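You operate a simulated robot arm through the tools that you are given. There is no shell and no other tool. Be economical: measure what you need, move in short steps, check, and stop when the job is done.

You are at the controls of a simulated robot arm. One attempt, no reset.

TASK
Flush the coffee machine with plain water and tip the small cup out into the green bowl.
Fine: green lamp first, one press, machine off; hot cup by its handle, then back.

It is judged by the outcome, as a careful person would: the job done as asked, and still so three seconds after it is handed in. It fails if anything else is knocked over, pushed out of place, dropped, spilled or broken.

THE ROBOT
A 6-joint arm with a two-finger parallel gripper, fixed in place. Base frame: the origin is at the foot of the arm, x ahead of it, y to its left, z up. Units: m, rad, N and s.
With the tool pointing down near the work surface it reaches from about 0.14 to 0.74 m from the base axis. Its first joint turns from -2.897 to 2.897 rad. Payload 3.91 kg.
The TCP is the grasp point between the finger pads, 0.03 m short of the fingertips. In the tool frame z runs along the fingers and y along their closing line. The gripper opens to 0.11 m. The fingers are 0.02 m wide and 0.01 m thick; the gripper's body (0.048 by 0.112 m) begins 0.055 m behind the TCP.
Orientation is that of the tool frame in the base frame, as [roll, pitch, yaw] about the fixed x, y, z axes, in that order (R = Rz(yaw) Ry(pitch) Rx(roll)). With the fingers straight down and closing along the base's y, the tool's x points along the base's -x, its y along +y and its z along -z.

THE INTERFACE
- The arm moves only by the tool jog_arm. Its argument "plan" is text: rows parted by semicolons, each of 7 numbers parted by spaces: the shift along the tool's x, y, z in m, then the turn, a rotation vector about the tool's x, y, z in rad, then the closure, from 0 (fully open) to 1 (shut). In form: dx dy dz rx ry rz fingers; .... A call has 1 to 8 rows; each row shifts and turns the commanded pose from where the row before left it, along the tool's axes as they then stand. A row lasts 0.2 s, in which the tool goes at most 0.05 m and 0.15 rad; a call with a longer step from one row to the next is refused whole, and so is a gripper value outside its range. Where a pose cannot be reached the arm comes as near as it can. A force on the tool above 40 N (or 10 N above the force at the start of the call, whichever is more), or a blocked arm, ends the call early, and 0.2 s more pass. The fingers move at their own pace (about 0.045 m/s each) and stop on an object; they squeeze with about 34 N. The grip force told is the motor's: it shows also when the fingers shut on nothing. Time passes only in rows, and 0.2 s behind the last, so rows that do not move let the fingers close. The reply holds the time, the measured pose of the TCP, the force on the tool along the base axes, the opening and the grip force, in the units named above and with some noise, and new pictures: "pictures" is both (left out), scene, wrist or none.
- Cameras (640 x 400 px; columns grow to the right, rows downward): "scene" is fixed at [0.3994, -0.649, 1.774]; the picture's right is [0.95, 0.31, 0.00], its down [0.13, -0.38, -0.91] and it looks along [-0.29, 0.87, -0.40] (base axes); focal length 319 px, centre (320, 200). "wrist" rides on the gripper at [-0.036, 0, -0.057] in the tool frame; the picture's right is [0.00, -1.00, 0.00], its down [0.97, 0.00, -0.24] and it looks along [0.24, 0.00, 0.97] (tool axes); focal length 218 px, centre (320, 200).
- slide_trunk(by): slides the trunk up (or, below 0, down) by that many m; the arm rides with it, the base frame stays. It gives what a move gives, with no picture.
- measure_at(camera, pixels): for up to 12 pixels [column, row] of the newest picture of that camera ("zoom" is the newest enlarged one), the place [x, y, z] in the base frame of the surface seen there, good to about 0.003 m. The clock stands still meanwhile.
- close_up(camera, box): a new picture of the part [left, top, right, bottom] of that camera's present view, enlarged. The clock stands still meanwhile.
- hand_in(): hands the job in; it is judged then, once.

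Work in short steps. Measure before you move; look again where a grasp or a placing could have gone wrong, and mend it. You have 80 turns and 120 pictures in all, those below and enlarged ones among them. Open the gripper and draw the arm clear of the work before you hand the job in, unless the task says otherwise.

The tools are called by a JSON object that holds its "fn" and its "kwargs". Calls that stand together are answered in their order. jog_arm: Moves the arm, as the interface text tells. Its arguments: {"type":"object","properties":{"plan":{"type":"string"},"pictures":{"type":"string","enum":["both","scene","wrist","none"]}},"required":["plan"]} The other tools are called the same way: slide_trunk (by) slides the trunk up or down; measure_at (camera, pixels) gives the place of the surface under pixels of a picture; close_up (camera, box) takes an enlarged picture of a part of a camera's view; hand_in () hands the job in.

At the start:

```text
t: 0.0
position: [0.2153, 0.2435, 1.3661]
tcp_rot: [-3.141, 0.0, -3.141]
ft_force: [0.1, -0.7, -0.3]
width: 0.1099
grasp_force: 0.1
trunk travel left (down, up): [-0.537, 0.053]
```

scene: 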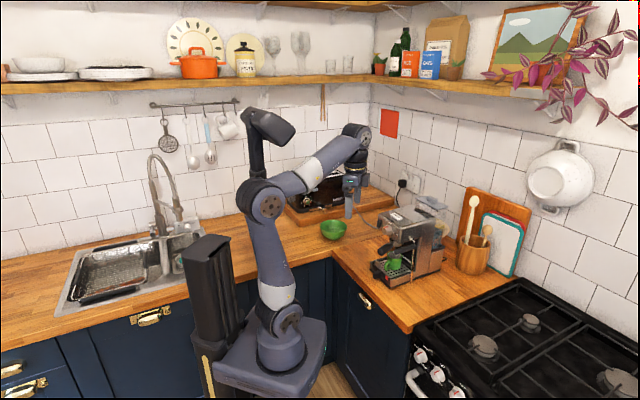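
wrist: 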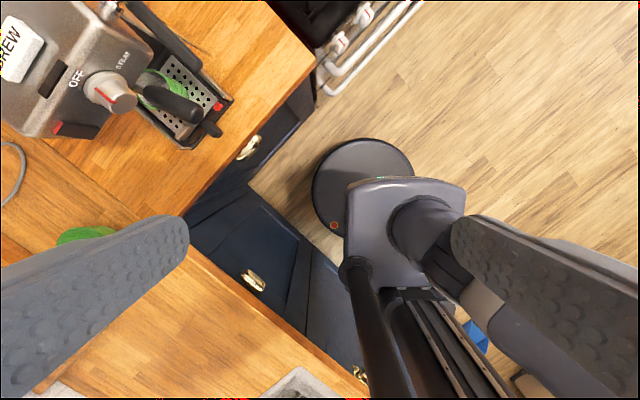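

The machine is at about (405,245) in the scene with the cup under the spout and the bowl at (333,229). I take close-ups of both views.

{"fn": "close_up", "kwargs": {"camera": "scene", "box": [310, 180, 470, 300]}}

{"fn": "close_up", "kwargs": {"camera": "wrist", "box": [0, 0, 260, 170]}}

```text
3.33 times, centred on (390, 240) of scene
```

zoom: 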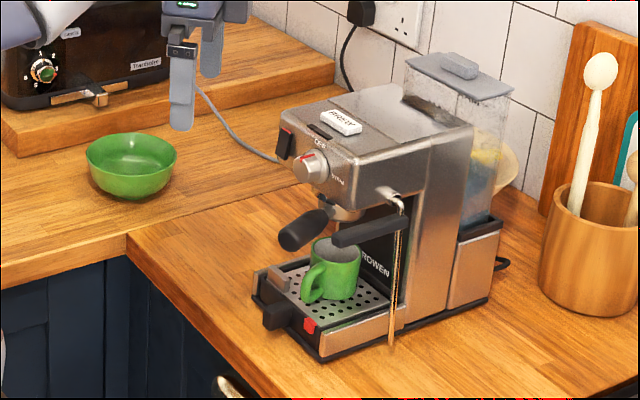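

```text
2.35 times, centred on (130, 85) of wrist
```

zoom: 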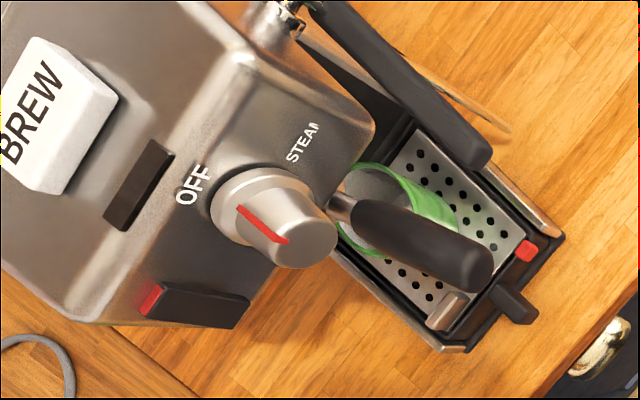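

I need finer detail of the controls, tank and portafilter.

{"fn": "close_up", "kwargs": {"camera": "scene", "box": [370, 195, 434, 235]}}

{"fn": "measure_at", "kwargs": {"camera": "scene", "pixels": [[333, 230], [333, 221], [347, 221], [322, 221], [333, 240], [393, 260], [387, 268], [388, 247], [402, 255], [382, 280], [425, 207], [440, 240]]}}

{"fn": "close_up", "kwargs": {"camera": "scene", "box": [364, 235, 428, 291]}}

{"fn": "close_up", "kwargs": {"camera": "scene", "box": [402, 190, 466, 230]}}

```text
10.00 times, centred on (402, 215) of scene
```

zoom: 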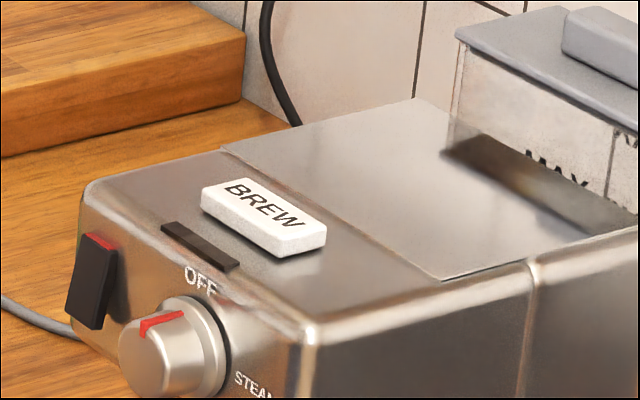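

```text
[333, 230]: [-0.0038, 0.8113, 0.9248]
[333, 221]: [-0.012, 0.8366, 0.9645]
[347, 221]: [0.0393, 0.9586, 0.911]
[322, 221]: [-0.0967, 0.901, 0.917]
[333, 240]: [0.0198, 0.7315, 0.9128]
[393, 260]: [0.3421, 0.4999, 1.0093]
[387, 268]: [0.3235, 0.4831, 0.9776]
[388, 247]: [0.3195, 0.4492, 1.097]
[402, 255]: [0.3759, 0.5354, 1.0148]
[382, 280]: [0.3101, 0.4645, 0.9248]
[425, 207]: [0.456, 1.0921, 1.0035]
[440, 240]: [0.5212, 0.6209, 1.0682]
```

```text
7.14 times, centred on (396, 263) of scene
```

zoom: 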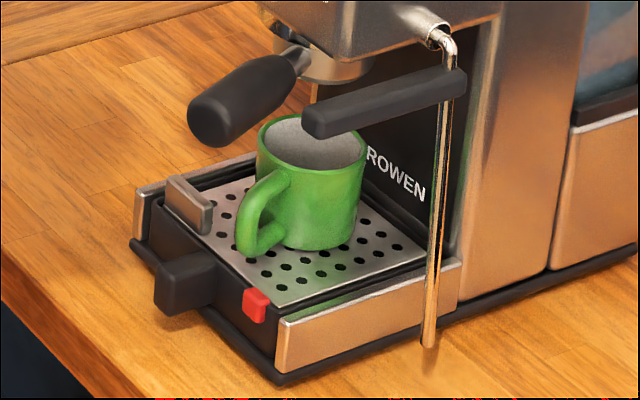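

```text
10.00 times, centred on (434, 210) of scene
```

zoom: 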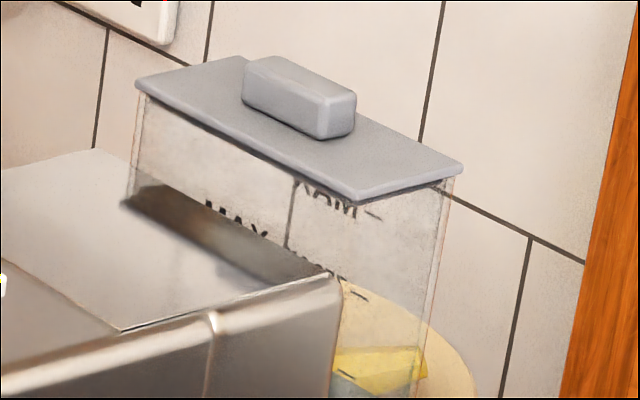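

The lamp is dark, the knob points at OFF mark (probably steam off), and the rocker is at scene (379,223). I measure the controls, cup and handle.

{"fn": "measure_at", "kwargs": {"camera": "wrist", "pixels": [[17, 51], [35, 38], [53.6, 78.7], [123, 104], [77, 130], [58, 126], [94, 133], [185, 148], [231, 102], [196, 113], [147, 97], [197, 64]]}}

{"fn": "measure_at", "kwargs": {"camera": "scene", "pixels": [[379.2, 223], [379.8, 219.5], [378.6, 226.5], [396.5, 217], [391, 215], [401, 219], [386, 232], [387, 216.5], [384.5, 263.5], [393.5, 270], [390, 274], [397, 257]]}}

{"fn": "close_up", "kwargs": {"camera": "scene", "box": [415, 215, 463, 265]}}

```text
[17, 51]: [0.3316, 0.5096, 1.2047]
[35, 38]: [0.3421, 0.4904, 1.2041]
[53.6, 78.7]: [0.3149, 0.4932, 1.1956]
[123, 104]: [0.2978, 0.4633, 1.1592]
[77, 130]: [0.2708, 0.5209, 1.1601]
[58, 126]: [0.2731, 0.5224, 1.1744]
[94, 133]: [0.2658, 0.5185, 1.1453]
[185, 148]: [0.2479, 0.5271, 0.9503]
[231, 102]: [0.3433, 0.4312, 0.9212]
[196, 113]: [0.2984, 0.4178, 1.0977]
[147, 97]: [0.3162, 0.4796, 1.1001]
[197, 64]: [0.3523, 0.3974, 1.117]
```

```text
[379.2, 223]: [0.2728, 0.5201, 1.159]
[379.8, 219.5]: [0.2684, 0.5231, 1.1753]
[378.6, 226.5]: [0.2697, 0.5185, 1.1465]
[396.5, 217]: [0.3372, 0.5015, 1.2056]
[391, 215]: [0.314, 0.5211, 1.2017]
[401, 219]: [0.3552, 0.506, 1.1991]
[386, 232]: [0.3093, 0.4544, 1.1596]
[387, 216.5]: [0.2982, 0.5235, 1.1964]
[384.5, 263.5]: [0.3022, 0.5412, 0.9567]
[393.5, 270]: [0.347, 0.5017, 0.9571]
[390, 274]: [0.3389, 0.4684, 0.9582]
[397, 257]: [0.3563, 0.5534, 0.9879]
```

```text
8.00 times, centred on (439, 240) of scene
```

zoom: 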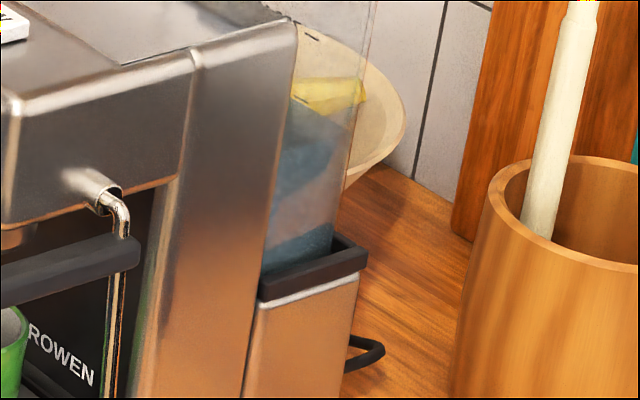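

Measuring base/tray corners, and cup handle points to get the machine's axes.

{"fn": "measure_at", "kwargs": {"camera": "scene", "pixels": [[370.9, 262], [390.6, 281.5], [415, 273], [390.6, 286.5], [444, 261], [371, 271], [420, 212], [402, 230], [383, 220]]}}

{"fn": "close_up", "kwargs": {"camera": "scene", "box": [380, 245, 412, 275]}}

```text
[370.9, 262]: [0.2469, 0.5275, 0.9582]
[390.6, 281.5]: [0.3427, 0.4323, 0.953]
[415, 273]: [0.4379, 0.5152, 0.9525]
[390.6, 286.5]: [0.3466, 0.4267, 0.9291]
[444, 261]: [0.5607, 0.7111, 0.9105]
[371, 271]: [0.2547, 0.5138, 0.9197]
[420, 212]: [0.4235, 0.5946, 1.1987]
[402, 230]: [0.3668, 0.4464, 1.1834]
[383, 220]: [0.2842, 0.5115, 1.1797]
```

```text
13.33 times, centred on (396, 260) of scene
```

zoom: 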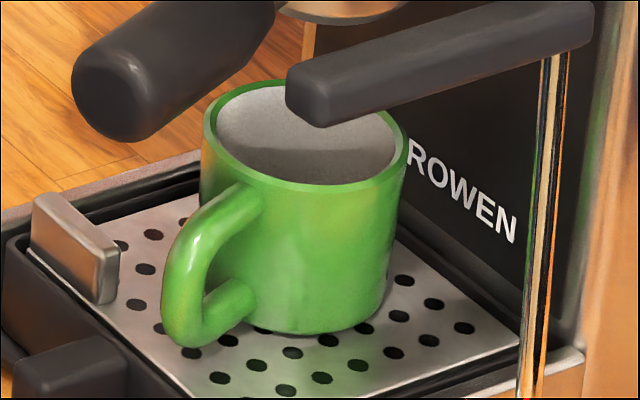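

Forward of the machine is about (-0.7,-0.7). Now measuring the cup in this zoom.

{"fn": "measure_at", "kwargs": {"camera": "zoom", "pixels": [[208, 130], [401, 160], [300, 187], [240, 92], [232, 205], [185, 265], [185, 325], [235, 297], [300, 325], [230, 250], [320, 100], [90, 90]]}}

{"fn": "measure_at", "kwargs": {"camera": "scene", "pixels": [[333, 238], [320, 228], [346, 228], [333, 220.5], [325, 223], [341, 223]]}}

```text
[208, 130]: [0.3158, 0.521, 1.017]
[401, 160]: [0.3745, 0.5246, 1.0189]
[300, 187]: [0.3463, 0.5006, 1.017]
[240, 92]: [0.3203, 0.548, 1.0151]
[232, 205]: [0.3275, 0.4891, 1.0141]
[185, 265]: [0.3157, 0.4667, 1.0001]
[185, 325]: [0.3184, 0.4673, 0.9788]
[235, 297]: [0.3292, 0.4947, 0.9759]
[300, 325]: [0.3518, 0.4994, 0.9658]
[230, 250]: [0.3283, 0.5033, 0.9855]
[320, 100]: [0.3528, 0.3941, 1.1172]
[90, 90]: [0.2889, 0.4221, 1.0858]
```

```text
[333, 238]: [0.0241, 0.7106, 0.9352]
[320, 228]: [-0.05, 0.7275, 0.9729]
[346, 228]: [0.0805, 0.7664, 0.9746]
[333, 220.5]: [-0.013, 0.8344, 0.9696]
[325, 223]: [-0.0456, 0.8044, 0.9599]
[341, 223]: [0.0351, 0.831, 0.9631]
```

Cup: centre about (0.345,0.532), rim z 1.017, handle toward (-0.41,-0.91). Rocker at (0.27,0.52,1.147–1.175), lower half protruding. I close the fingers and turn the tool horizontal facing the machine front, starting with a shift to y≈0.45.

{"fn": "jog_arm", "kwargs": {"plan": "0 0.04 0 0 0 0 1;0 0.04 0 0 0 0 1;0 0.04 0 0 0 0 1;0 0.04 0 0 0 0 1;0 0 0 0 0 -0.131 1;0 0 0 0 0 -0.131 1;0 0 0 0 0 -0.131 1;0 0 0 0 0 -0.131 1", "pictures": "none"}}

{"fn": "jog_arm", "kwargs": {"plan": "0 0 0 0 0 -0.131 1;0 0 0 0 0 -0.131 1;0 0 0 0 -0.143 0 1;0 0 0 0 -0.143 0 1;0 0 0 0 -0.143 0 1;0 0 0 0 -0.143 0 1;0 0 0 0 -0.143 0 1;0 0 0 0 -0.143 0 1", "pictures": "scene"}}

```text
t: 1.8
position: [0.2145, 0.4005, 1.3554]
tcp_rot: [3.141, 0.001, -2.617]
ft_force: [-0.1, -0.4, -0.9]
width: 0.0001
grasp_force: 34.4
out of reach, approached as far as the arm can: row 4
trunk travel left (down, up): [-0.537, 0.053]
```

```text
t: 3.6
position: [0.2143, 0.4, 1.3557]
tcp_rot: [3.141, 0.861, -2.356]
ft_force: [-0.2, 0.1, 0.2]
width: 0.0
grasp_force: 34.0
trunk travel left (down, up): [-0.537, 0.053]
```

scene: 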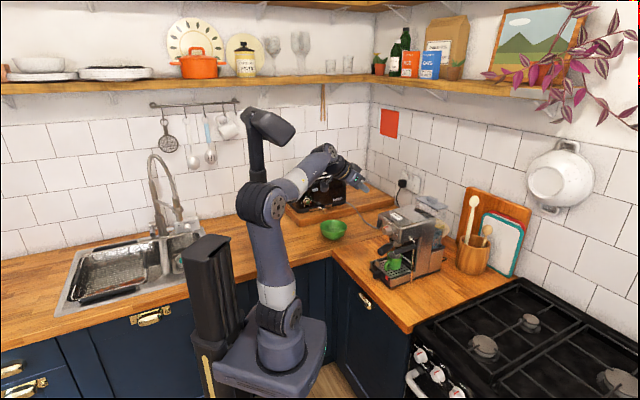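

Tool is at 49° pitch; I finish levelling and lower toward z≈1.15.

{"fn": "jog_arm", "kwargs": {"plan": "0 0 0 0 -0.142 0 1;0 0 0 0 -0.142 0 1;0 0 0 0 -0.142 0 1;0 0 0 0 -0.142 0 1;0 0 0 0 -0.142 0 1;0.04 0 0 0 0 0 1;0.04 0 0 0 0 0 1;0.04 0 0 0 0 0 1", "pictures": "both"}}

```text
t: 5.4
position: [0.2142, 0.4015, 1.2334]
tcp_rot: [-3.011, 1.567, -2.224]
ft_force: [-0.3, 0.4, -0.2]
width: 0.0
grasp_force: 34.4
trunk travel left (down, up): [-0.537, 0.053]
```

scene: 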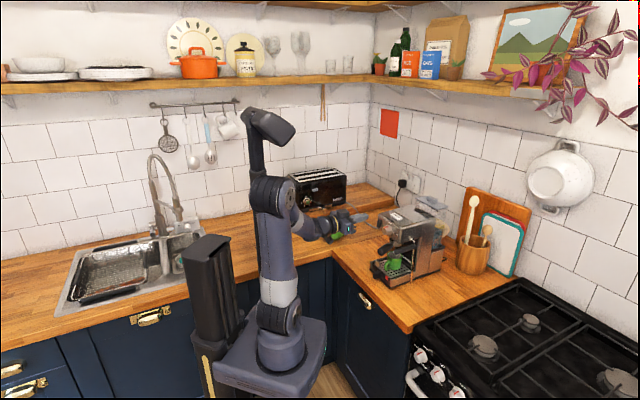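
wrist: 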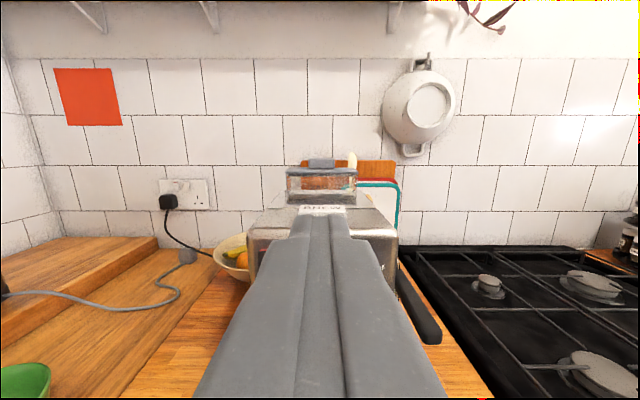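

The tool is square to the machine. I shift left 0.044, down 0.088 and in 0.06, short of the rocker.

{"fn": "jog_arm", "kwargs": {"plan": "0.03 0.02 0 0 0 0 1;0.03 0.024 0 0 0 0 1;0.028 0 0 0 0 0 1;0 0 0.03 0 0 0 1;0 0 0.03 0 0 0 1;0 0 0 0 0 0 1", "pictures": "both"}}

{"fn": "close_up", "kwargs": {"camera": "scene", "box": [340, 195, 420, 245]}}

```text
t: 6.8
position: [0.2269, 0.4741, 1.1449]
tcp_rot: [-3.136, 1.568, -2.349]
ft_force: [1.1, 0.2, -0.4]
width: 0.0002
grasp_force: 34.0
trunk travel left (down, up): [-0.537, 0.053]
```

scene: 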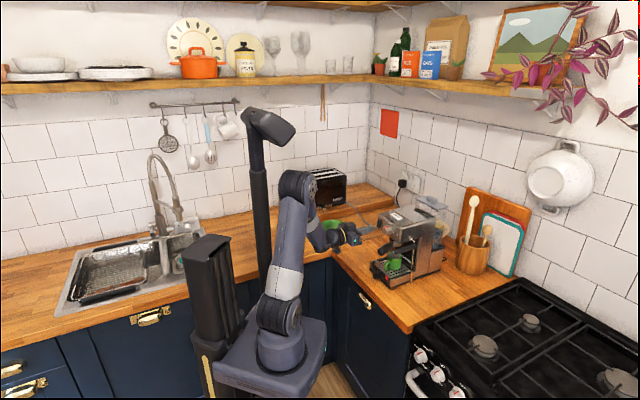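
wrist: 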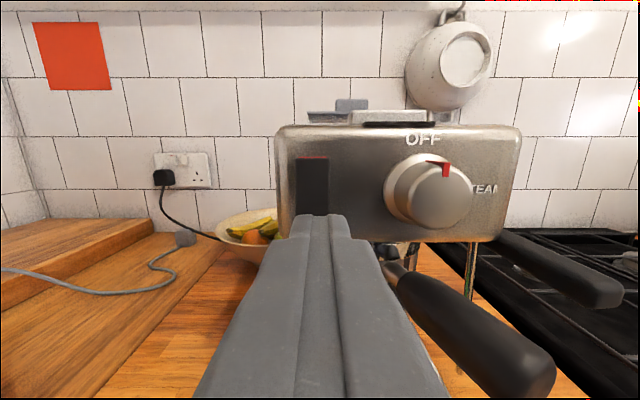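

```text
8.00 times, centred on (380, 220) of scene
```

zoom: 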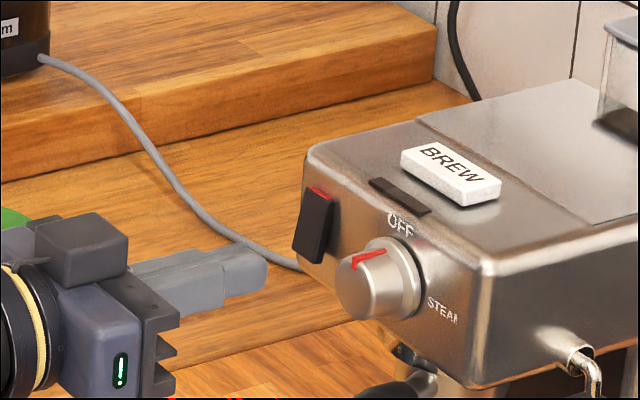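

The rocker's lower half protrudes, right ahead of the fingertips (gap ≈0.032). I advance gently.

{"fn": "jog_arm", "kwargs": {"plan": "-0.002 0.003 0.012 0 0 0 1;0 0 0.012 0 0 0 1;0 0 0.004 0 0 0 1;0 0 0.003 0 0 0 1;0 0 0.003 0 0 0 1", "pictures": "wrist"}}

{"fn": "close_up", "kwargs": {"camera": "scene", "box": [340, 195, 420, 245]}}

```text
t: 8.0
position: [0.2457, 0.4996, 1.1504]
tcp_rot: [-3.116, 1.568, -2.328]
ft_force: [-3.4, -3.1, -1.6]
width: 0.0
grasp_force: 34.0
trunk travel left (down, up): [-0.537, 0.053]
```

wrist: 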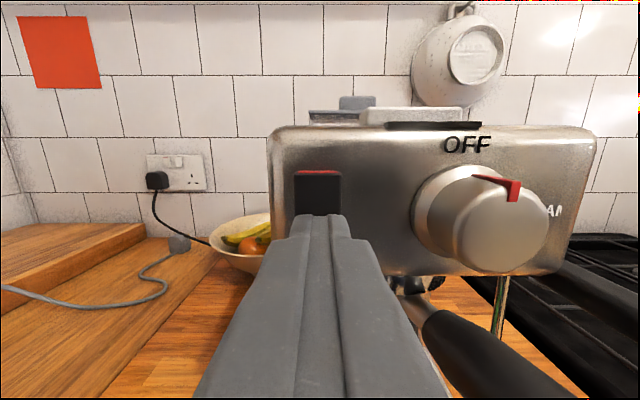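

```text
8.00 times, centred on (380, 220) of scene
```

zoom: 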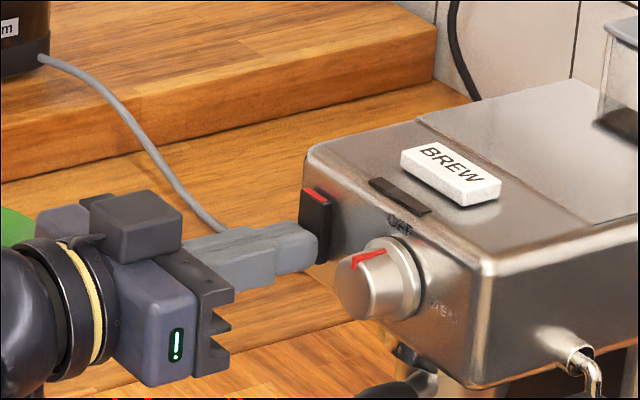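

Contact with about 4.6 N; I press on a little, then look.

{"fn": "jog_arm", "kwargs": {"plan": "0.002 0 0.003 0 0 0 1;0 0 0.003 0 0 0 1;0 0 0.003 0 0 0 1", "pictures": "wrist"}}

{"fn": "close_up", "kwargs": {"camera": "scene", "box": [340, 195, 420, 245]}}

```text
t: 8.8
position: [0.2492, 0.5031, 1.1525]
tcp_rot: [-0.226, 1.563, 0.566]
ft_force: [-26.3, -25.5, 7.4]
width: 0.0001
grasp_force: 34.1
trunk travel left (down, up): [-0.537, 0.053]
stopped in row 3: the force on the tool passed its limit (the readings are from after the stop); the commanded pose is now the measured one
```

wrist: 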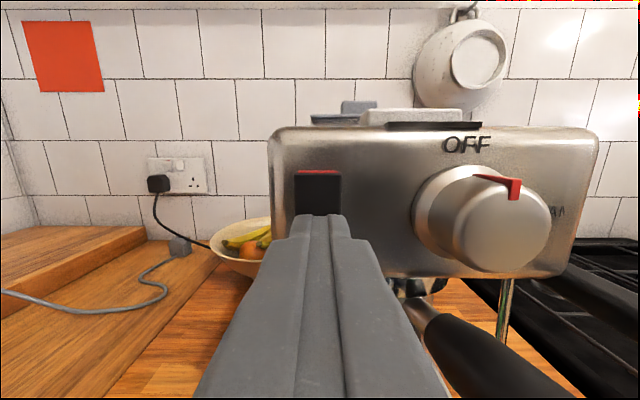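

```text
8.00 times, centred on (380, 220) of scene
```

zoom: 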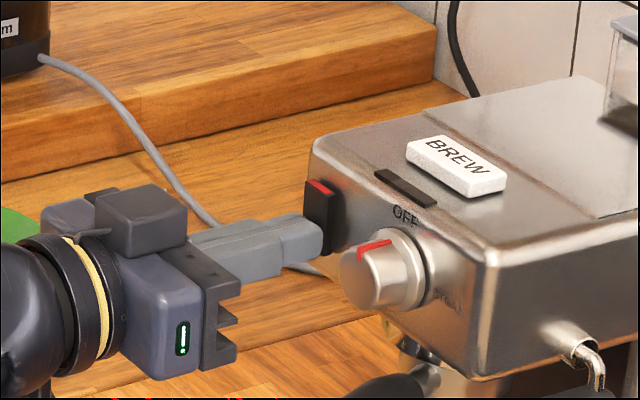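

The machine shifted back slightly at 36 N, so I'm backing off now to see the rocker's state.

{"fn": "jog_arm", "kwargs": {"plan": "0 0 -0.01 0 0 0 1;0 0 -0.03 0 0 0 1;0.0 0 -0.02 0 0 0 1", "pictures": "wrist"}}

{"fn": "close_up", "kwargs": {"camera": "scene", "box": [370, 195, 434, 235]}}

{"fn": "measure_at", "kwargs": {"camera": "scene", "pixels": [[390.6, 281.5], [370.9, 262], [393, 260]]}}

```text
t: 9.6
position: [0.2103, 0.4649, 1.1496]
tcp_rot: [-0.449, 1.57, 0.343]
ft_force: [0.2, 0.3, -0.1]
width: 0.0001
grasp_force: 33.8
trunk travel left (down, up): [-0.537, 0.053]
```

wrist: 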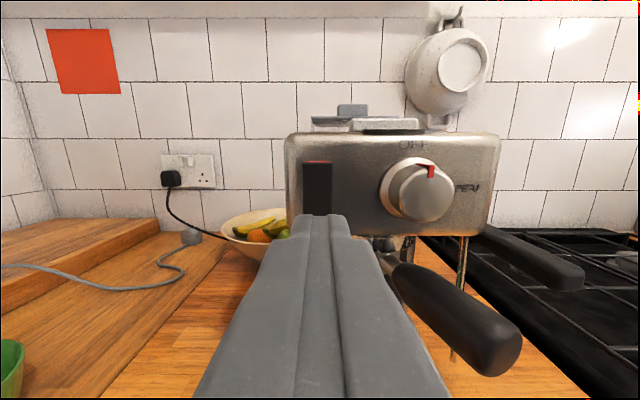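

```text
10.00 times, centred on (402, 215) of scene
```

zoom: 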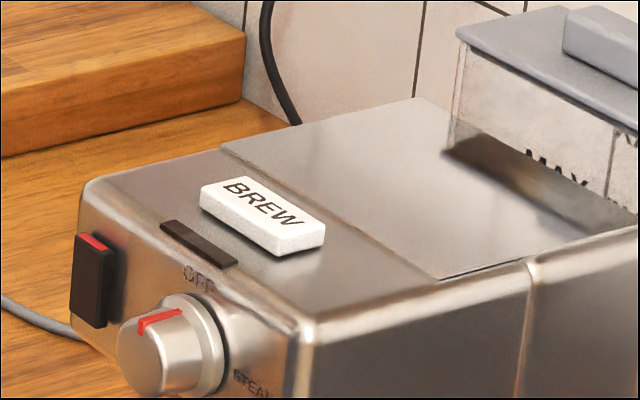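

```text
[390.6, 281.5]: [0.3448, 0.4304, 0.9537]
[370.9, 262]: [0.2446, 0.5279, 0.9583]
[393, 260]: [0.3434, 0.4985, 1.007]
```

The rocker flipped (red top now protrudes) and the machine sprang back to its original place; the lamp is still dark (heating). While it warms, I raise and tilt the tool down over BREW.

{"fn": "jog_arm", "kwargs": {"plan": "-0.045 0 -0.01 0 0 0 1;-0.045 0 0 0 0 0 1;-0.045 0 0 0 0 0 1;-0.03 0 0 0 0.14 0 1;0 0 0 0 0.14 0 1;0 0 0 0 0.14 0 1;0 0 0 0 0.14 0 1;0 0 0 0 0.14 0 1", "pictures": "none"}}

{"fn": "jog_arm", "kwargs": {"plan": "0 0 0 0 0.14 0 1;0 0 0 0 0.14 0 1;0 0 0 0 0 0 1", "pictures": "wrist"}}

{"fn": "close_up", "kwargs": {"camera": "scene", "box": [370, 195, 434, 235]}}

```text
t: 11.4
position: [0.2034, 0.4575, 1.3147]
tcp_rot: [-3.14, 0.872, -2.351]
ft_force: [-0.5, 0.6, 0.0]
width: 0.0
grasp_force: 34.1
trunk travel left (down, up): [-0.537, 0.053]
```

```text
t: 12.2
position: [0.2038, 0.4552, 1.3143]
tcp_rot: [-3.142, 0.59, -2.353]
ft_force: [0.8, 0.8, 0.4]
width: 0.0
grasp_force: 34.0
trunk travel left (down, up): [-0.537, 0.053]
```

wrist: 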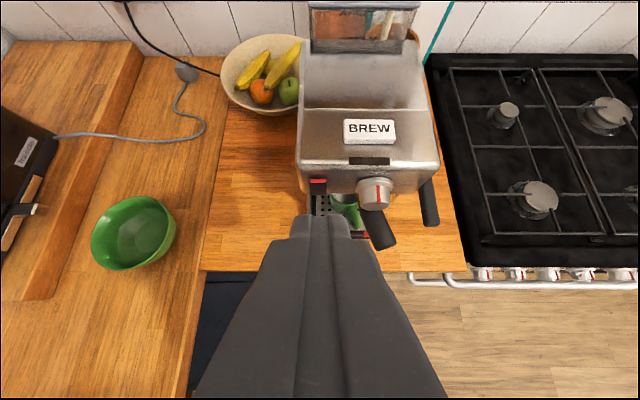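

```text
10.00 times, centred on (402, 215) of scene
```

zoom: 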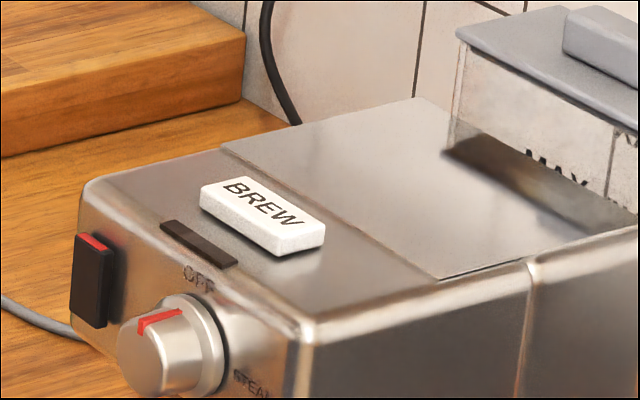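

Wrist view shows BREW at (370,131) and lamp bar (369,161) still dark. I hover the fingertips ~3 cm above BREW.

{"fn": "jog_arm", "kwargs": {"plan": "-0.022 -0.019 0.034 0 0 0 1;-0.022 -0.019 0.034 0 0 0 1;-0.0216 -0.0193 0.0336 0 0 0 1;0 0 0 0 0 0 1;0 0 0 0 0 0 1;0 0 0 0 0 0 1;0 0 0 0 0 0 1;0 0 0 0 0 0 1", "pictures": "wrist"}}

{"fn": "close_up", "kwargs": {"camera": "scene", "box": [370, 195, 434, 235]}}

```text
t: 14.0
position: [0.3218, 0.4951, 1.2662]
tcp_rot: [-3.138, 0.594, -2.353]
ft_force: [-0.5, -0.1, 0.2]
width: 0.0001
grasp_force: 34.5
trunk travel left (down, up): [-0.537, 0.053]
```

wrist: 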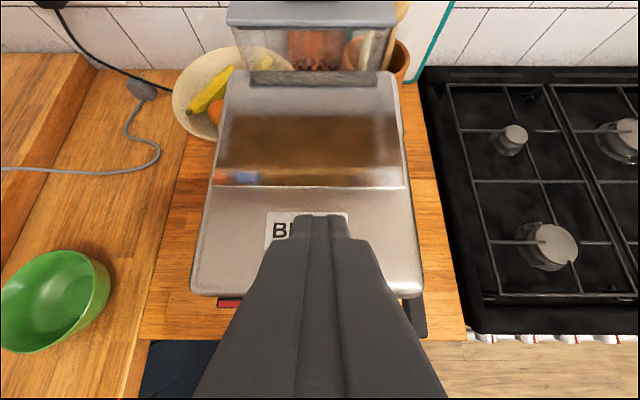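

```text
10.00 times, centred on (402, 215) of scene
```

zoom: 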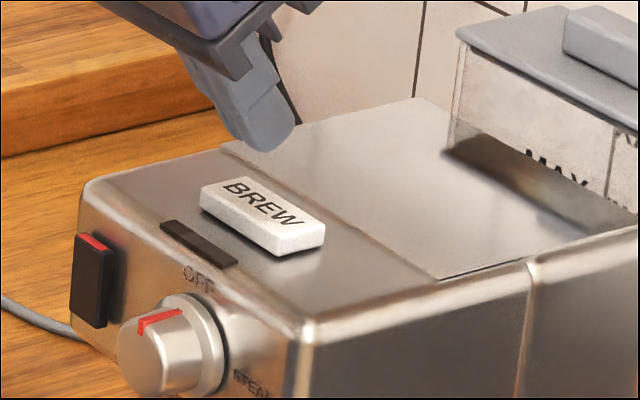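

Well-placed over BREW (shift ~4 mm left). Lamp still dark; I wait.

{"fn": "jog_arm", "kwargs": {"plan": "0 0.004 0 0 0 0 1;0 0 0 0 0 0 1;0 0 0 0 0 0 1;0 0 0 0 0 0 1;0 0 0 0 0 0 1;0 0 0 0 0 0 1;0 0 0 0 0 0 1;0 0 0 0 0 0 1", "pictures": "none"}}

{"fn": "jog_arm", "kwargs": {"plan": "0 0 0 0 0 0 1;0 0 0 0 0 0 1;0 0 0 0 0 0 1;0 0 0 0 0 0 1;0 0 0 0 0 0 1;0 0 0 0 0 0 1;0 0 0 0 0 0 1;0 0 0 0 0 0 1", "pictures": "none"}}

{"fn": "close_up", "kwargs": {"camera": "scene", "box": [370, 195, 434, 235]}}

```text
t: 15.8
position: [0.3198, 0.4985, 1.2662]
tcp_rot: [-3.14, 0.591, -2.353]
ft_force: [-0.2, -0.5, -0.7]
width: 0.0001
grasp_force: 34.1
trunk travel left (down, up): [-0.537, 0.053]
```

```text
t: 17.6
position: [0.3189, 0.499, 1.2664]
tcp_rot: [-3.14, 0.593, -2.353]
ft_force: [-0.7, 0.3, -0.2]
width: 0.0
grasp_force: 34.2
trunk travel left (down, up): [-0.537, 0.053]
```

```text
10.00 times, centred on (402, 215) of scene
```

zoom: 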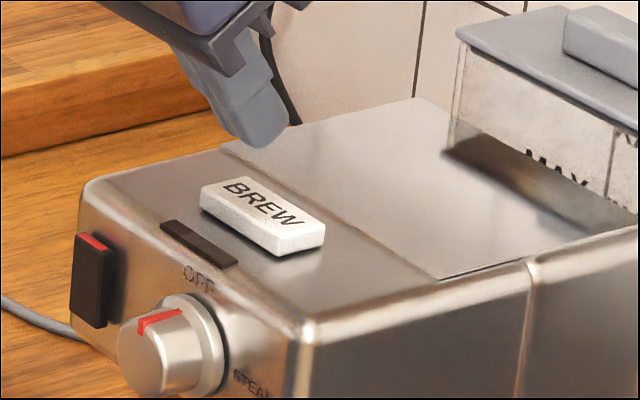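

Still dark; waiting further.

{"fn": "jog_arm", "kwargs": {"plan": "0 0 0 0 0 0 1;0 0 0 0 0 0 1;0 0 0 0 0 0 1;0 0 0 0 0 0 1;0 0 0 0 0 0 1;0 0 0 0 0 0 1;0 0 0 0 0 0 1;0 0 0 0 0 0 1", "pictures": "none"}}

{"fn": "jog_arm", "kwargs": {"plan": "0 0 0 0 0 0 1;0 0 0 0 0 0 1;0 0 0 0 0 0 1;0 0 0 0 0 0 1;0 0 0 0 0 0 1;0 0 0 0 0 0 1;0 0 0 0 0 0 1;0 0 0 0 0 0 1", "pictures": "none"}}

{"fn": "jog_arm", "kwargs": {"plan": "0 0 0 0 0 0 1;0 0 0 0 0 0 1;0 0 0 0 0 0 1;0 0 0 0 0 0 1;0 0 0 0 0 0 1;0 0 0 0 0 0 1;0 0 0 0 0 0 1;0 0 0 0 0 0 1", "pictures": "none"}}

{"fn": "close_up", "kwargs": {"camera": "scene", "box": [370, 195, 434, 235]}}

```text
t: 19.4
position: [0.3186, 0.4984, 1.2665]
tcp_rot: [-3.14, 0.593, -2.354]
ft_force: [-0.2, 0.0, -0.9]
width: 0.0
grasp_force: 33.7
trunk travel left (down, up): [-0.537, 0.053]
```

```text
t: 21.2
position: [0.3194, 0.4989, 1.2658]
tcp_rot: [-3.139, 0.593, -2.354]
ft_force: [-0.2, 0.6, 0.2]
width: 0.0
grasp_force: 34.5
trunk travel left (down, up): [-0.537, 0.053]
```

```text
t: 23.0
position: [0.3183, 0.4981, 1.2665]
tcp_rot: [-3.138, 0.592, -2.353]
ft_force: [-0.8, 0.5, 0.5]
width: 0.0001
grasp_force: 34.3
trunk travel left (down, up): [-0.537, 0.053]
```

```text
10.00 times, centred on (402, 215) of scene
```

zoom: 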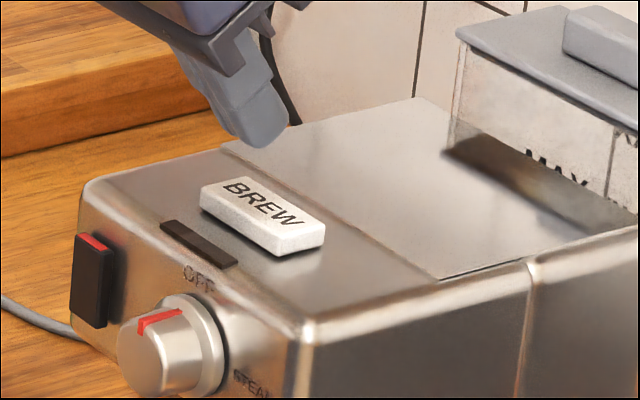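

Fifteen seconds and no lamp. I look at the whole machine and the wall socket for clues.

{"fn": "close_up", "kwargs": {"camera": "scene", "box": [360, 165, 460, 228]}}

{"fn": "close_up", "kwargs": {"camera": "scene", "box": [364, 235, 428, 291]}}

```text
6.35 times, centred on (410, 196) of scene
```

zoom: 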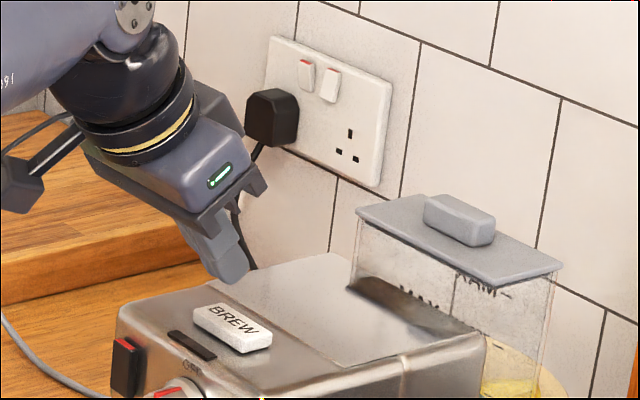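

```text
7.14 times, centred on (396, 263) of scene
```

zoom: 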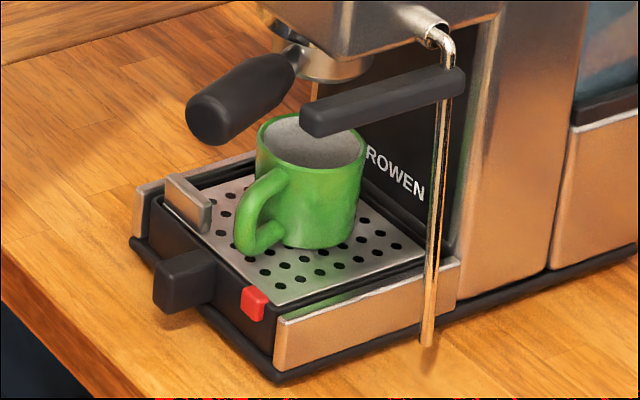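

The socket is on (red showing) and the tank holds water. I keep waiting for the heat-up.

{"fn": "jog_arm", "kwargs": {"plan": "0 0 0 0 0 0 1;0 0 0 0 0 0 1;0 0 0 0 0 0 1;0 0 0 0 0 0 1;0 0 0 0 0 0 1;0 0 0 0 0 0 1;0 0 0 0 0 0 1;0 0 0 0 0 0 1", "pictures": "none"}}

{"fn": "jog_arm", "kwargs": {"plan": "0 0 0 0 0 0 1;0 0 0 0 0 0 1;0 0 0 0 0 0 1;0 0 0 0 0 0 1;0 0 0 0 0 0 1;0 0 0 0 0 0 1;0 0 0 0 0 0 1;0 0 0 0 0 0 1", "pictures": "none"}}

{"fn": "jog_arm", "kwargs": {"plan": "0 0 0 0 0 0 1;0 0 0 0 0 0 1;0 0 0 0 0 0 1;0 0 0 0 0 0 1;0 0 0 0 0 0 1;0 0 0 0 0 0 1;0 0 0 0 0 0 1;0 0 0 0 0 0 1", "pictures": "none"}}

{"fn": "jog_arm", "kwargs": {"plan": "0 0 0 0 0 0 1;0 0 0 0 0 0 1;0 0 0 0 0 0 1;0 0 0 0 0 0 1;0 0 0 0 0 0 1;0 0 0 0 0 0 1;0 0 0 0 0 0 1;0 0 0 0 0 0 1", "pictures": "none"}}

{"fn": "close_up", "kwargs": {"camera": "scene", "box": [370, 195, 434, 235]}}

```text
t: 24.8
position: [0.3189, 0.4981, 1.2652]
tcp_rot: [-3.14, 0.594, -2.353]
ft_force: [0.1, 0.5, -0.8]
width: 0.0
grasp_force: 33.9
trunk travel left (down, up): [-0.537, 0.053]
```

```text
t: 26.6
position: [0.3202, 0.4986, 1.2657]
tcp_rot: [-3.14, 0.593, -2.352]
ft_force: [0.6, -0.6, -0.4]
width: 0.0
grasp_force: 34.4
trunk travel left (down, up): [-0.537, 0.053]
```

```text
t: 28.4
position: [0.3186, 0.497, 1.2657]
tcp_rot: [-3.14, 0.592, -2.354]
ft_force: [0.2, 0.3, 1.4]
width: 0.0
grasp_force: 34.0
trunk travel left (down, up): [-0.537, 0.053]
```

```text
t: 30.2
position: [0.3195, 0.4966, 1.2663]
tcp_rot: [-3.139, 0.593, -2.353]
ft_force: [-0.3, 0.4, -0.9]
width: 0.0
grasp_force: 33.5
trunk travel left (down, up): [-0.537, 0.053]
```

```text
10.00 times, centred on (402, 215) of scene
```

zoom: 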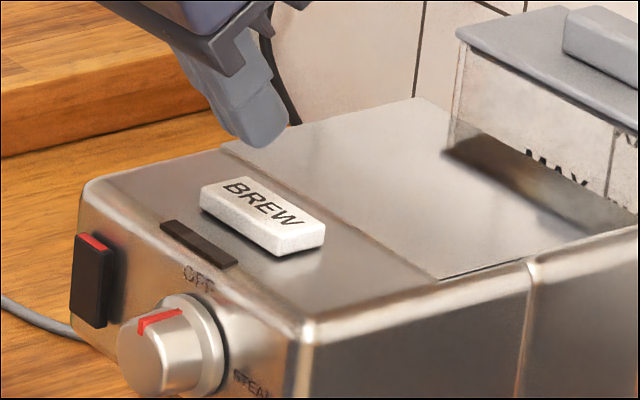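

Still dark at 30 s; I'll give it another good wait before reconsidering.

{"fn": "jog_arm", "kwargs": {"plan": "0 0 0 0 0 0 1;0 0 0 0 0 0 1;0 0 0 0 0 0 1;0 0 0 0 0 0 1;0 0 0 0 0 0 1;0 0 0 0 0 0 1;0 0 0 0 0 0 1;0 0 0 0 0 0 1", "pictures": "none"}}

{"fn": "jog_arm", "kwargs": {"plan": "0 0 0 0 0 0 1;0 0 0 0 0 0 1;0 0 0 0 0 0 1;0 0 0 0 0 0 1;0 0 0 0 0 0 1;0 0 0 0 0 0 1;0 0 0 0 0 0 1;0 0 0 0 0 0 1", "pictures": "none"}}

{"fn": "jog_arm", "kwargs": {"plan": "0 0 0 0 0 0 1;0 0 0 0 0 0 1;0 0 0 0 0 0 1;0 0 0 0 0 0 1;0 0 0 0 0 0 1;0 0 0 0 0 0 1;0 0 0 0 0 0 1;0 0 0 0 0 0 1", "pictures": "none"}}

{"fn": "jog_arm", "kwargs": {"plan": "0 0 0 0 0 0 1;0 0 0 0 0 0 1;0 0 0 0 0 0 1;0 0 0 0 0 0 1;0 0 0 0 0 0 1;0 0 0 0 0 0 1;0 0 0 0 0 0 1;0 0 0 0 0 0 1", "pictures": "scene"}}

{"fn": "close_up", "kwargs": {"camera": "scene", "box": [370, 195, 434, 235]}}

```text
t: 32.0
position: [0.3193, 0.4991, 1.266]
tcp_rot: [-3.141, 0.593, -2.353]
ft_force: [-0.4, 0.0, 0.5]
width: 0.0
grasp_force: 34.1
trunk travel left (down, up): [-0.537, 0.053]
```

```text
t: 33.8
position: [0.3194, 0.4977, 1.2656]
tcp_rot: [-3.139, 0.593, -2.354]
ft_force: [0.3, 0.7, 0.4]
width: 0.0
grasp_force: 34.1
trunk travel left (down, up): [-0.537, 0.053]
```

```text
t: 35.6
position: [0.3189, 0.4976, 1.267]
tcp_rot: [-3.139, 0.593, -2.353]
ft_force: [-0.6, 0.6, 0.6]
width: 0.0
grasp_force: 34.7
trunk travel left (down, up): [-0.537, 0.053]
```

```text
t: 37.4
position: [0.3174, 0.4991, 1.2662]
tcp_rot: [3.142, 0.593, -2.354]
ft_force: [0.2, 0.3, -0.1]
width: 0.0
grasp_force: 33.8
trunk travel left (down, up): [-0.537, 0.053]
```

scene: 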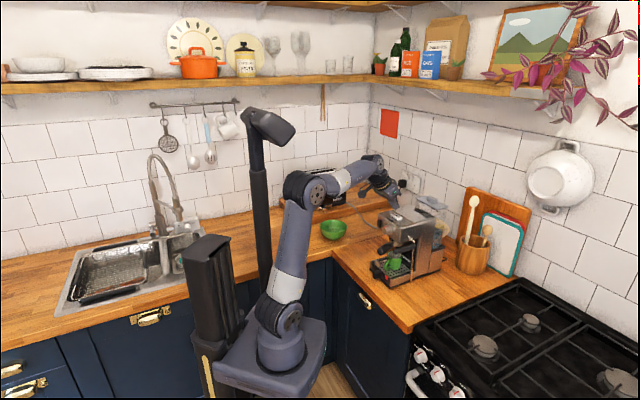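

```text
10.00 times, centred on (402, 215) of scene
```

zoom: 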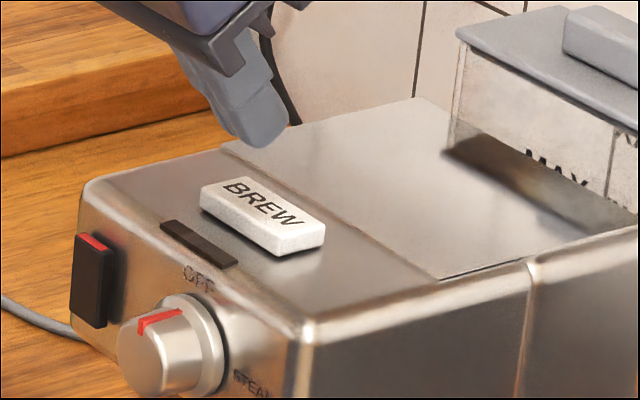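

29 s with no lamp, and the backlit labels (white "OFF/STEAM") faded right when I flipped the rocker: it was evidently on at the start and I turned it off. I'll press the red top end gently with the tilted fingertip to put it back on.

{"fn": "jog_arm", "kwargs": {"plan": "0.03 0.025 -0.02 0 0 0 1;0.03 0.025 -0.02 0 0 0 1;0.021 0 0.0316 0 0 0 1;0.021 0 0.0316 0 0 0 1;0 0 0 0 0 0 1", "pictures": "wrist"}}

{"fn": "close_up", "kwargs": {"camera": "scene", "box": [350, 195, 414, 235]}}

{"fn": "measure_at", "kwargs": {"camera": "zoom", "pixels": [[300, 240], [290, 270], [290, 310], [295, 250], [210, 275]]}}

```text
t: 38.6
position: [0.2324, 0.4838, 1.1897]
tcp_rot: [3.141, 0.594, -2.353]
ft_force: [0.6, -0.5, -0.1]
width: 0.0
grasp_force: 33.6
trunk travel left (down, up): [-0.537, 0.053]
```

wrist: 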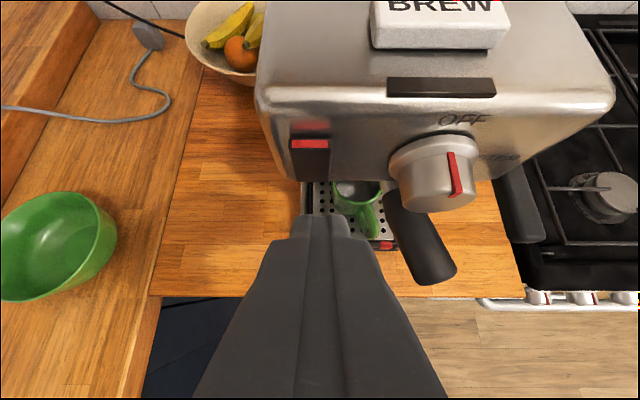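

```text
10.00 times, centred on (382, 215) of scene
```

zoom: 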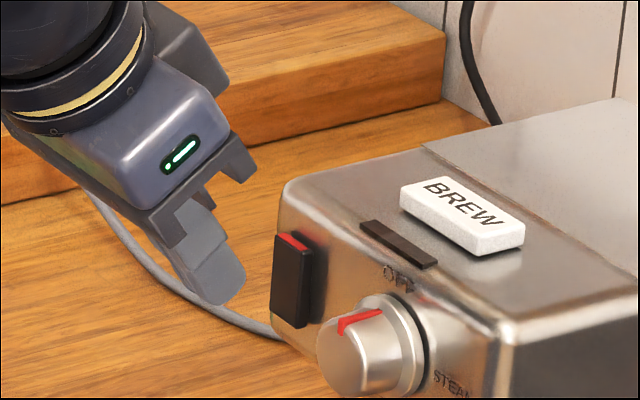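

```text
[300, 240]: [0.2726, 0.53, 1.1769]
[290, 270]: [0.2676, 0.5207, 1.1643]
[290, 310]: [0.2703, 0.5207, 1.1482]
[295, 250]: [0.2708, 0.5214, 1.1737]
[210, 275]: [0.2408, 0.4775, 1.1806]
```

Fingertip is aligned with the rocker's top (gap ≈0.027). Advancing gently.

{"fn": "jog_arm", "kwargs": {"plan": "-0.0083 0.003 0.0056 0 0 0 1;-0.0083 0 0.0056 0 0 0 1;-0.0033 0 0.0022 0 0 0 1;-0.0025 0 0.0017 0 0 0 1;-0.0025 0 0.0017 0 0 0 1;-0.0017 0 0.0011 0 0 0 1", "pictures": "wrist"}}

{"fn": "close_up", "kwargs": {"camera": "scene", "box": [350, 195, 414, 235]}}

```text
t: 40.0
position: [0.2517, 0.5064, 1.1904]
tcp_rot: [-3.14, 0.592, -2.354]
ft_force: [-6.5, -7.9, 0.7]
width: 0.0
grasp_force: 34.1
trunk travel left (down, up): [-0.537, 0.053]
```

wrist: 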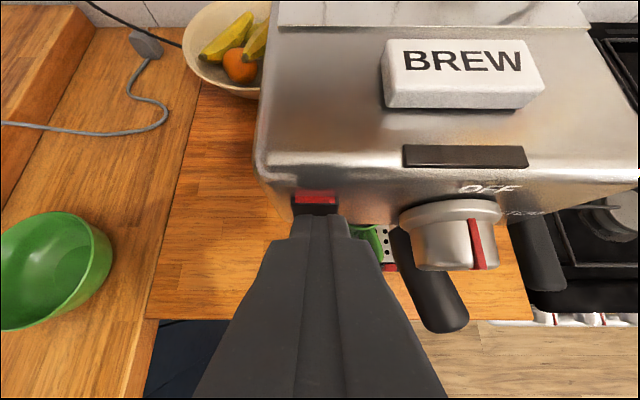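

```text
10.00 times, centred on (382, 215) of scene
```

zoom: 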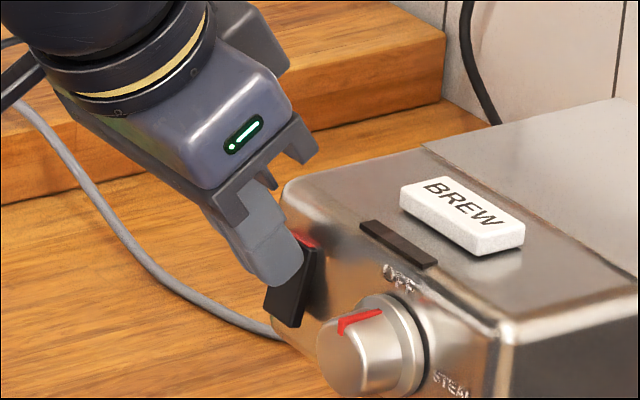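

Rocker flipped back (bottom out) and the labels are whitening. Backing off straight away to watch the lamp.

{"fn": "jog_arm", "kwargs": {"plan": "0.02 0 -0.0134 0 0 0 1;0.02 0 -0.0134 0 0 0 1;-0.02 0 -0.03 0 0 0 1;-0.02 0 -0.03 0 0 0 1;0 0 0 0 0 0 1;0 0 0 0 0 0 1;0 0 0 0 0 0 1;0 0 0 0 0 0 1", "pictures": "wrist"}}

{"fn": "close_up", "kwargs": {"camera": "scene", "box": [370, 195, 434, 235]}}

```text
t: 41.8
position: [0.2203, 0.4717, 1.2624]
tcp_rot: [-3.14, 0.593, -2.352]
ft_force: [0.3, 0.0, -0.3]
width: 0.0
grasp_force: 33.9
trunk travel left (down, up): [-0.537, 0.053]
```

wrist: 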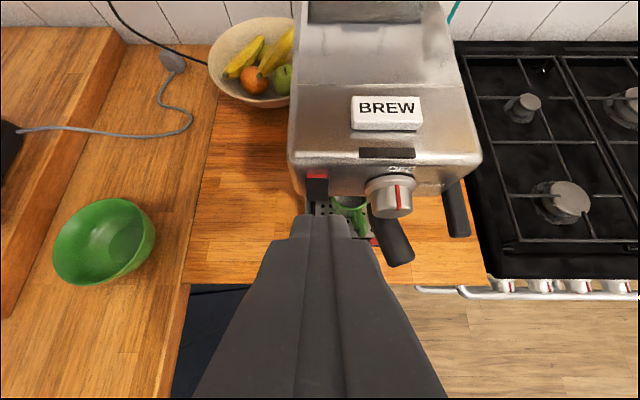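

```text
10.00 times, centred on (402, 215) of scene
```

zoom: 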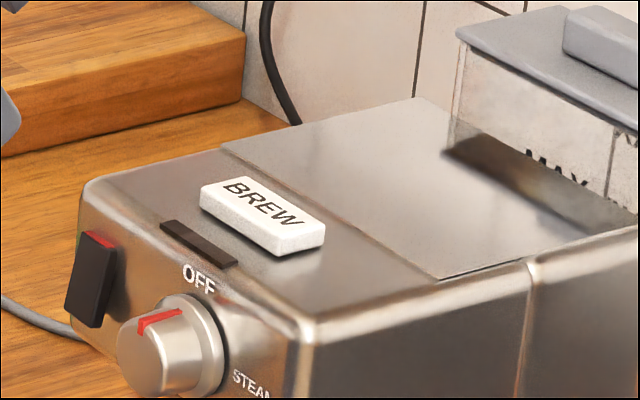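

Labels are lit white again, so the machine is on. I return over BREW and wait for green.

{"fn": "jog_arm", "kwargs": {"plan": "-0.0252 -0.0172 0.0153 0 0 0 1;-0.0252 -0.0172 0.0153 0 0 0 1;-0.0252 -0.0172 0.0153 0 0 0 1;0 0 0 0 0 0 1;0 0 0 0 0 0 1;0 0 0 0 0 0 1;0 0 0 0 0 0 1;0 0 0 0 0 0 1", "pictures": "none"}}

{"fn": "jog_arm", "kwargs": {"plan": "0 0 0 0 0 0 1;0 0 0 0 0 0 1;0 0 0 0 0 0 1;0 0 0 0 0 0 1;0 0 0 0 0 0 1;0 0 0 0 0 0 1;0 0 0 0 0 0 1;0 0 0 0 0 0 1", "pictures": "none"}}

{"fn": "jog_arm", "kwargs": {"plan": "0 0 0 0 0 0 1;0 0 0 0 0 0 1;0 0 0 0 0 0 1;0 0 0 0 0 0 1;0 0 0 0 0 0 1;0 0 0 0 0 0 1;0 0 0 0 0 0 1;0 0 0 0 0 0 1", "pictures": "none"}}

{"fn": "close_up", "kwargs": {"camera": "scene", "box": [370, 195, 434, 235]}}

```text
t: 43.6
position: [0.319, 0.4996, 1.2657]
tcp_rot: [-3.14, 0.595, -2.352]
ft_force: [0.9, 0.0, -0.1]
width: 0.0
grasp_force: 34.1
trunk travel left (down, up): [-0.537, 0.053]
```

```text
t: 45.4
position: [0.3184, 0.499, 1.2657]
tcp_rot: [-3.14, 0.593, -2.352]
ft_force: [0.1, 0.2, 0.5]
width: 0.0
grasp_force: 34.0
trunk travel left (down, up): [-0.537, 0.053]
```

```text
t: 47.2
position: [0.3184, 0.4994, 1.2651]
tcp_rot: [-3.139, 0.592, -2.352]
ft_force: [0.5, -0.6, 0.4]
width: 0.0001
grasp_force: 33.9
trunk travel left (down, up): [-0.537, 0.053]
```

```text
10.00 times, centred on (402, 215) of scene
```

zoom: 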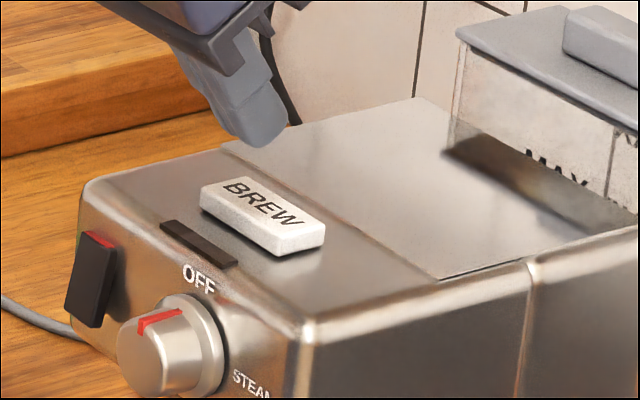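

Labels stay lit; continuing to wait.

{"fn": "jog_arm", "kwargs": {"plan": "0 0 0 0 0 0 1;0 0 0 0 0 0 1;0 0 0 0 0 0 1;0 0 0 0 0 0 1;0 0 0 0 0 0 1;0 0 0 0 0 0 1;0 0 0 0 0 0 1;0 0 0 0 0 0 1", "pictures": "none"}}

{"fn": "jog_arm", "kwargs": {"plan": "0 0 0 0 0 0 1;0 0 0 0 0 0 1;0 0 0 0 0 0 1;0 0 0 0 0 0 1;0 0 0 0 0 0 1;0 0 0 0 0 0 1;0 0 0 0 0 0 1;0 0 0 0 0 0 1", "pictures": "none"}}

{"fn": "jog_arm", "kwargs": {"plan": "0 0 0 0 0 0 1;0 0 0 0 0 0 1;0 0 0 0 0 0 1;0 0 0 0 0 0 1;0 0 0 0 0 0 1;0 0 0 0 0 0 1;0 0 0 0 0 0 1;0 0 0 0 0 0 1", "pictures": "none"}}

{"fn": "jog_arm", "kwargs": {"plan": "0 0 0 0 0 0 1;0 0 0 0 0 0 1;0 0 0 0 0 0 1;0 0 0 0 0 0 1;0 0 0 0 0 0 1;0 0 0 0 0 0 1;0 0 0 0 0 0 1;0 0 0 0 0 0 1", "pictures": "none"}}

{"fn": "close_up", "kwargs": {"camera": "scene", "box": [370, 195, 434, 235]}}

```text
t: 49.0
position: [0.3189, 0.5001, 1.2649]
tcp_rot: [-3.14, 0.593, -2.352]
ft_force: [0.8, 0.6, -0.3]
width: 0.0001
grasp_force: 34.7
trunk travel left (down, up): [-0.537, 0.053]
```

```text
t: 50.8
position: [0.3184, 0.5, 1.2661]
tcp_rot: [-3.14, 0.593, -2.352]
ft_force: [-0.4, -0.8, 0.1]
width: 0.0
grasp_force: 34.5
trunk travel left (down, up): [-0.537, 0.053]
```

```text
t: 52.6
position: [0.3176, 0.5003, 1.2639]
tcp_rot: [-3.139, 0.593, -2.353]
ft_force: [-0.5, 0.0, -0.9]
width: 0.0
grasp_force: 34.2
trunk travel left (down, up): [-0.537, 0.053]
```

```text
t: 54.4
position: [0.3184, 0.5005, 1.2648]
tcp_rot: [-3.139, 0.594, -2.353]
ft_force: [-0.2, -0.6, -0.5]
width: 0.0001
grasp_force: 34.0
trunk travel left (down, up): [-0.537, 0.053]
```

```text
10.00 times, centred on (402, 215) of scene
```

zoom: 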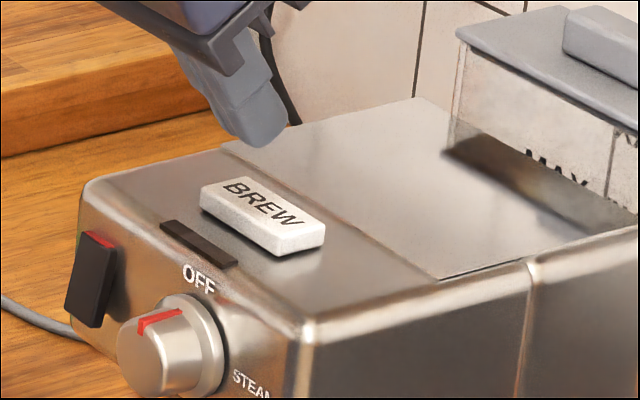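

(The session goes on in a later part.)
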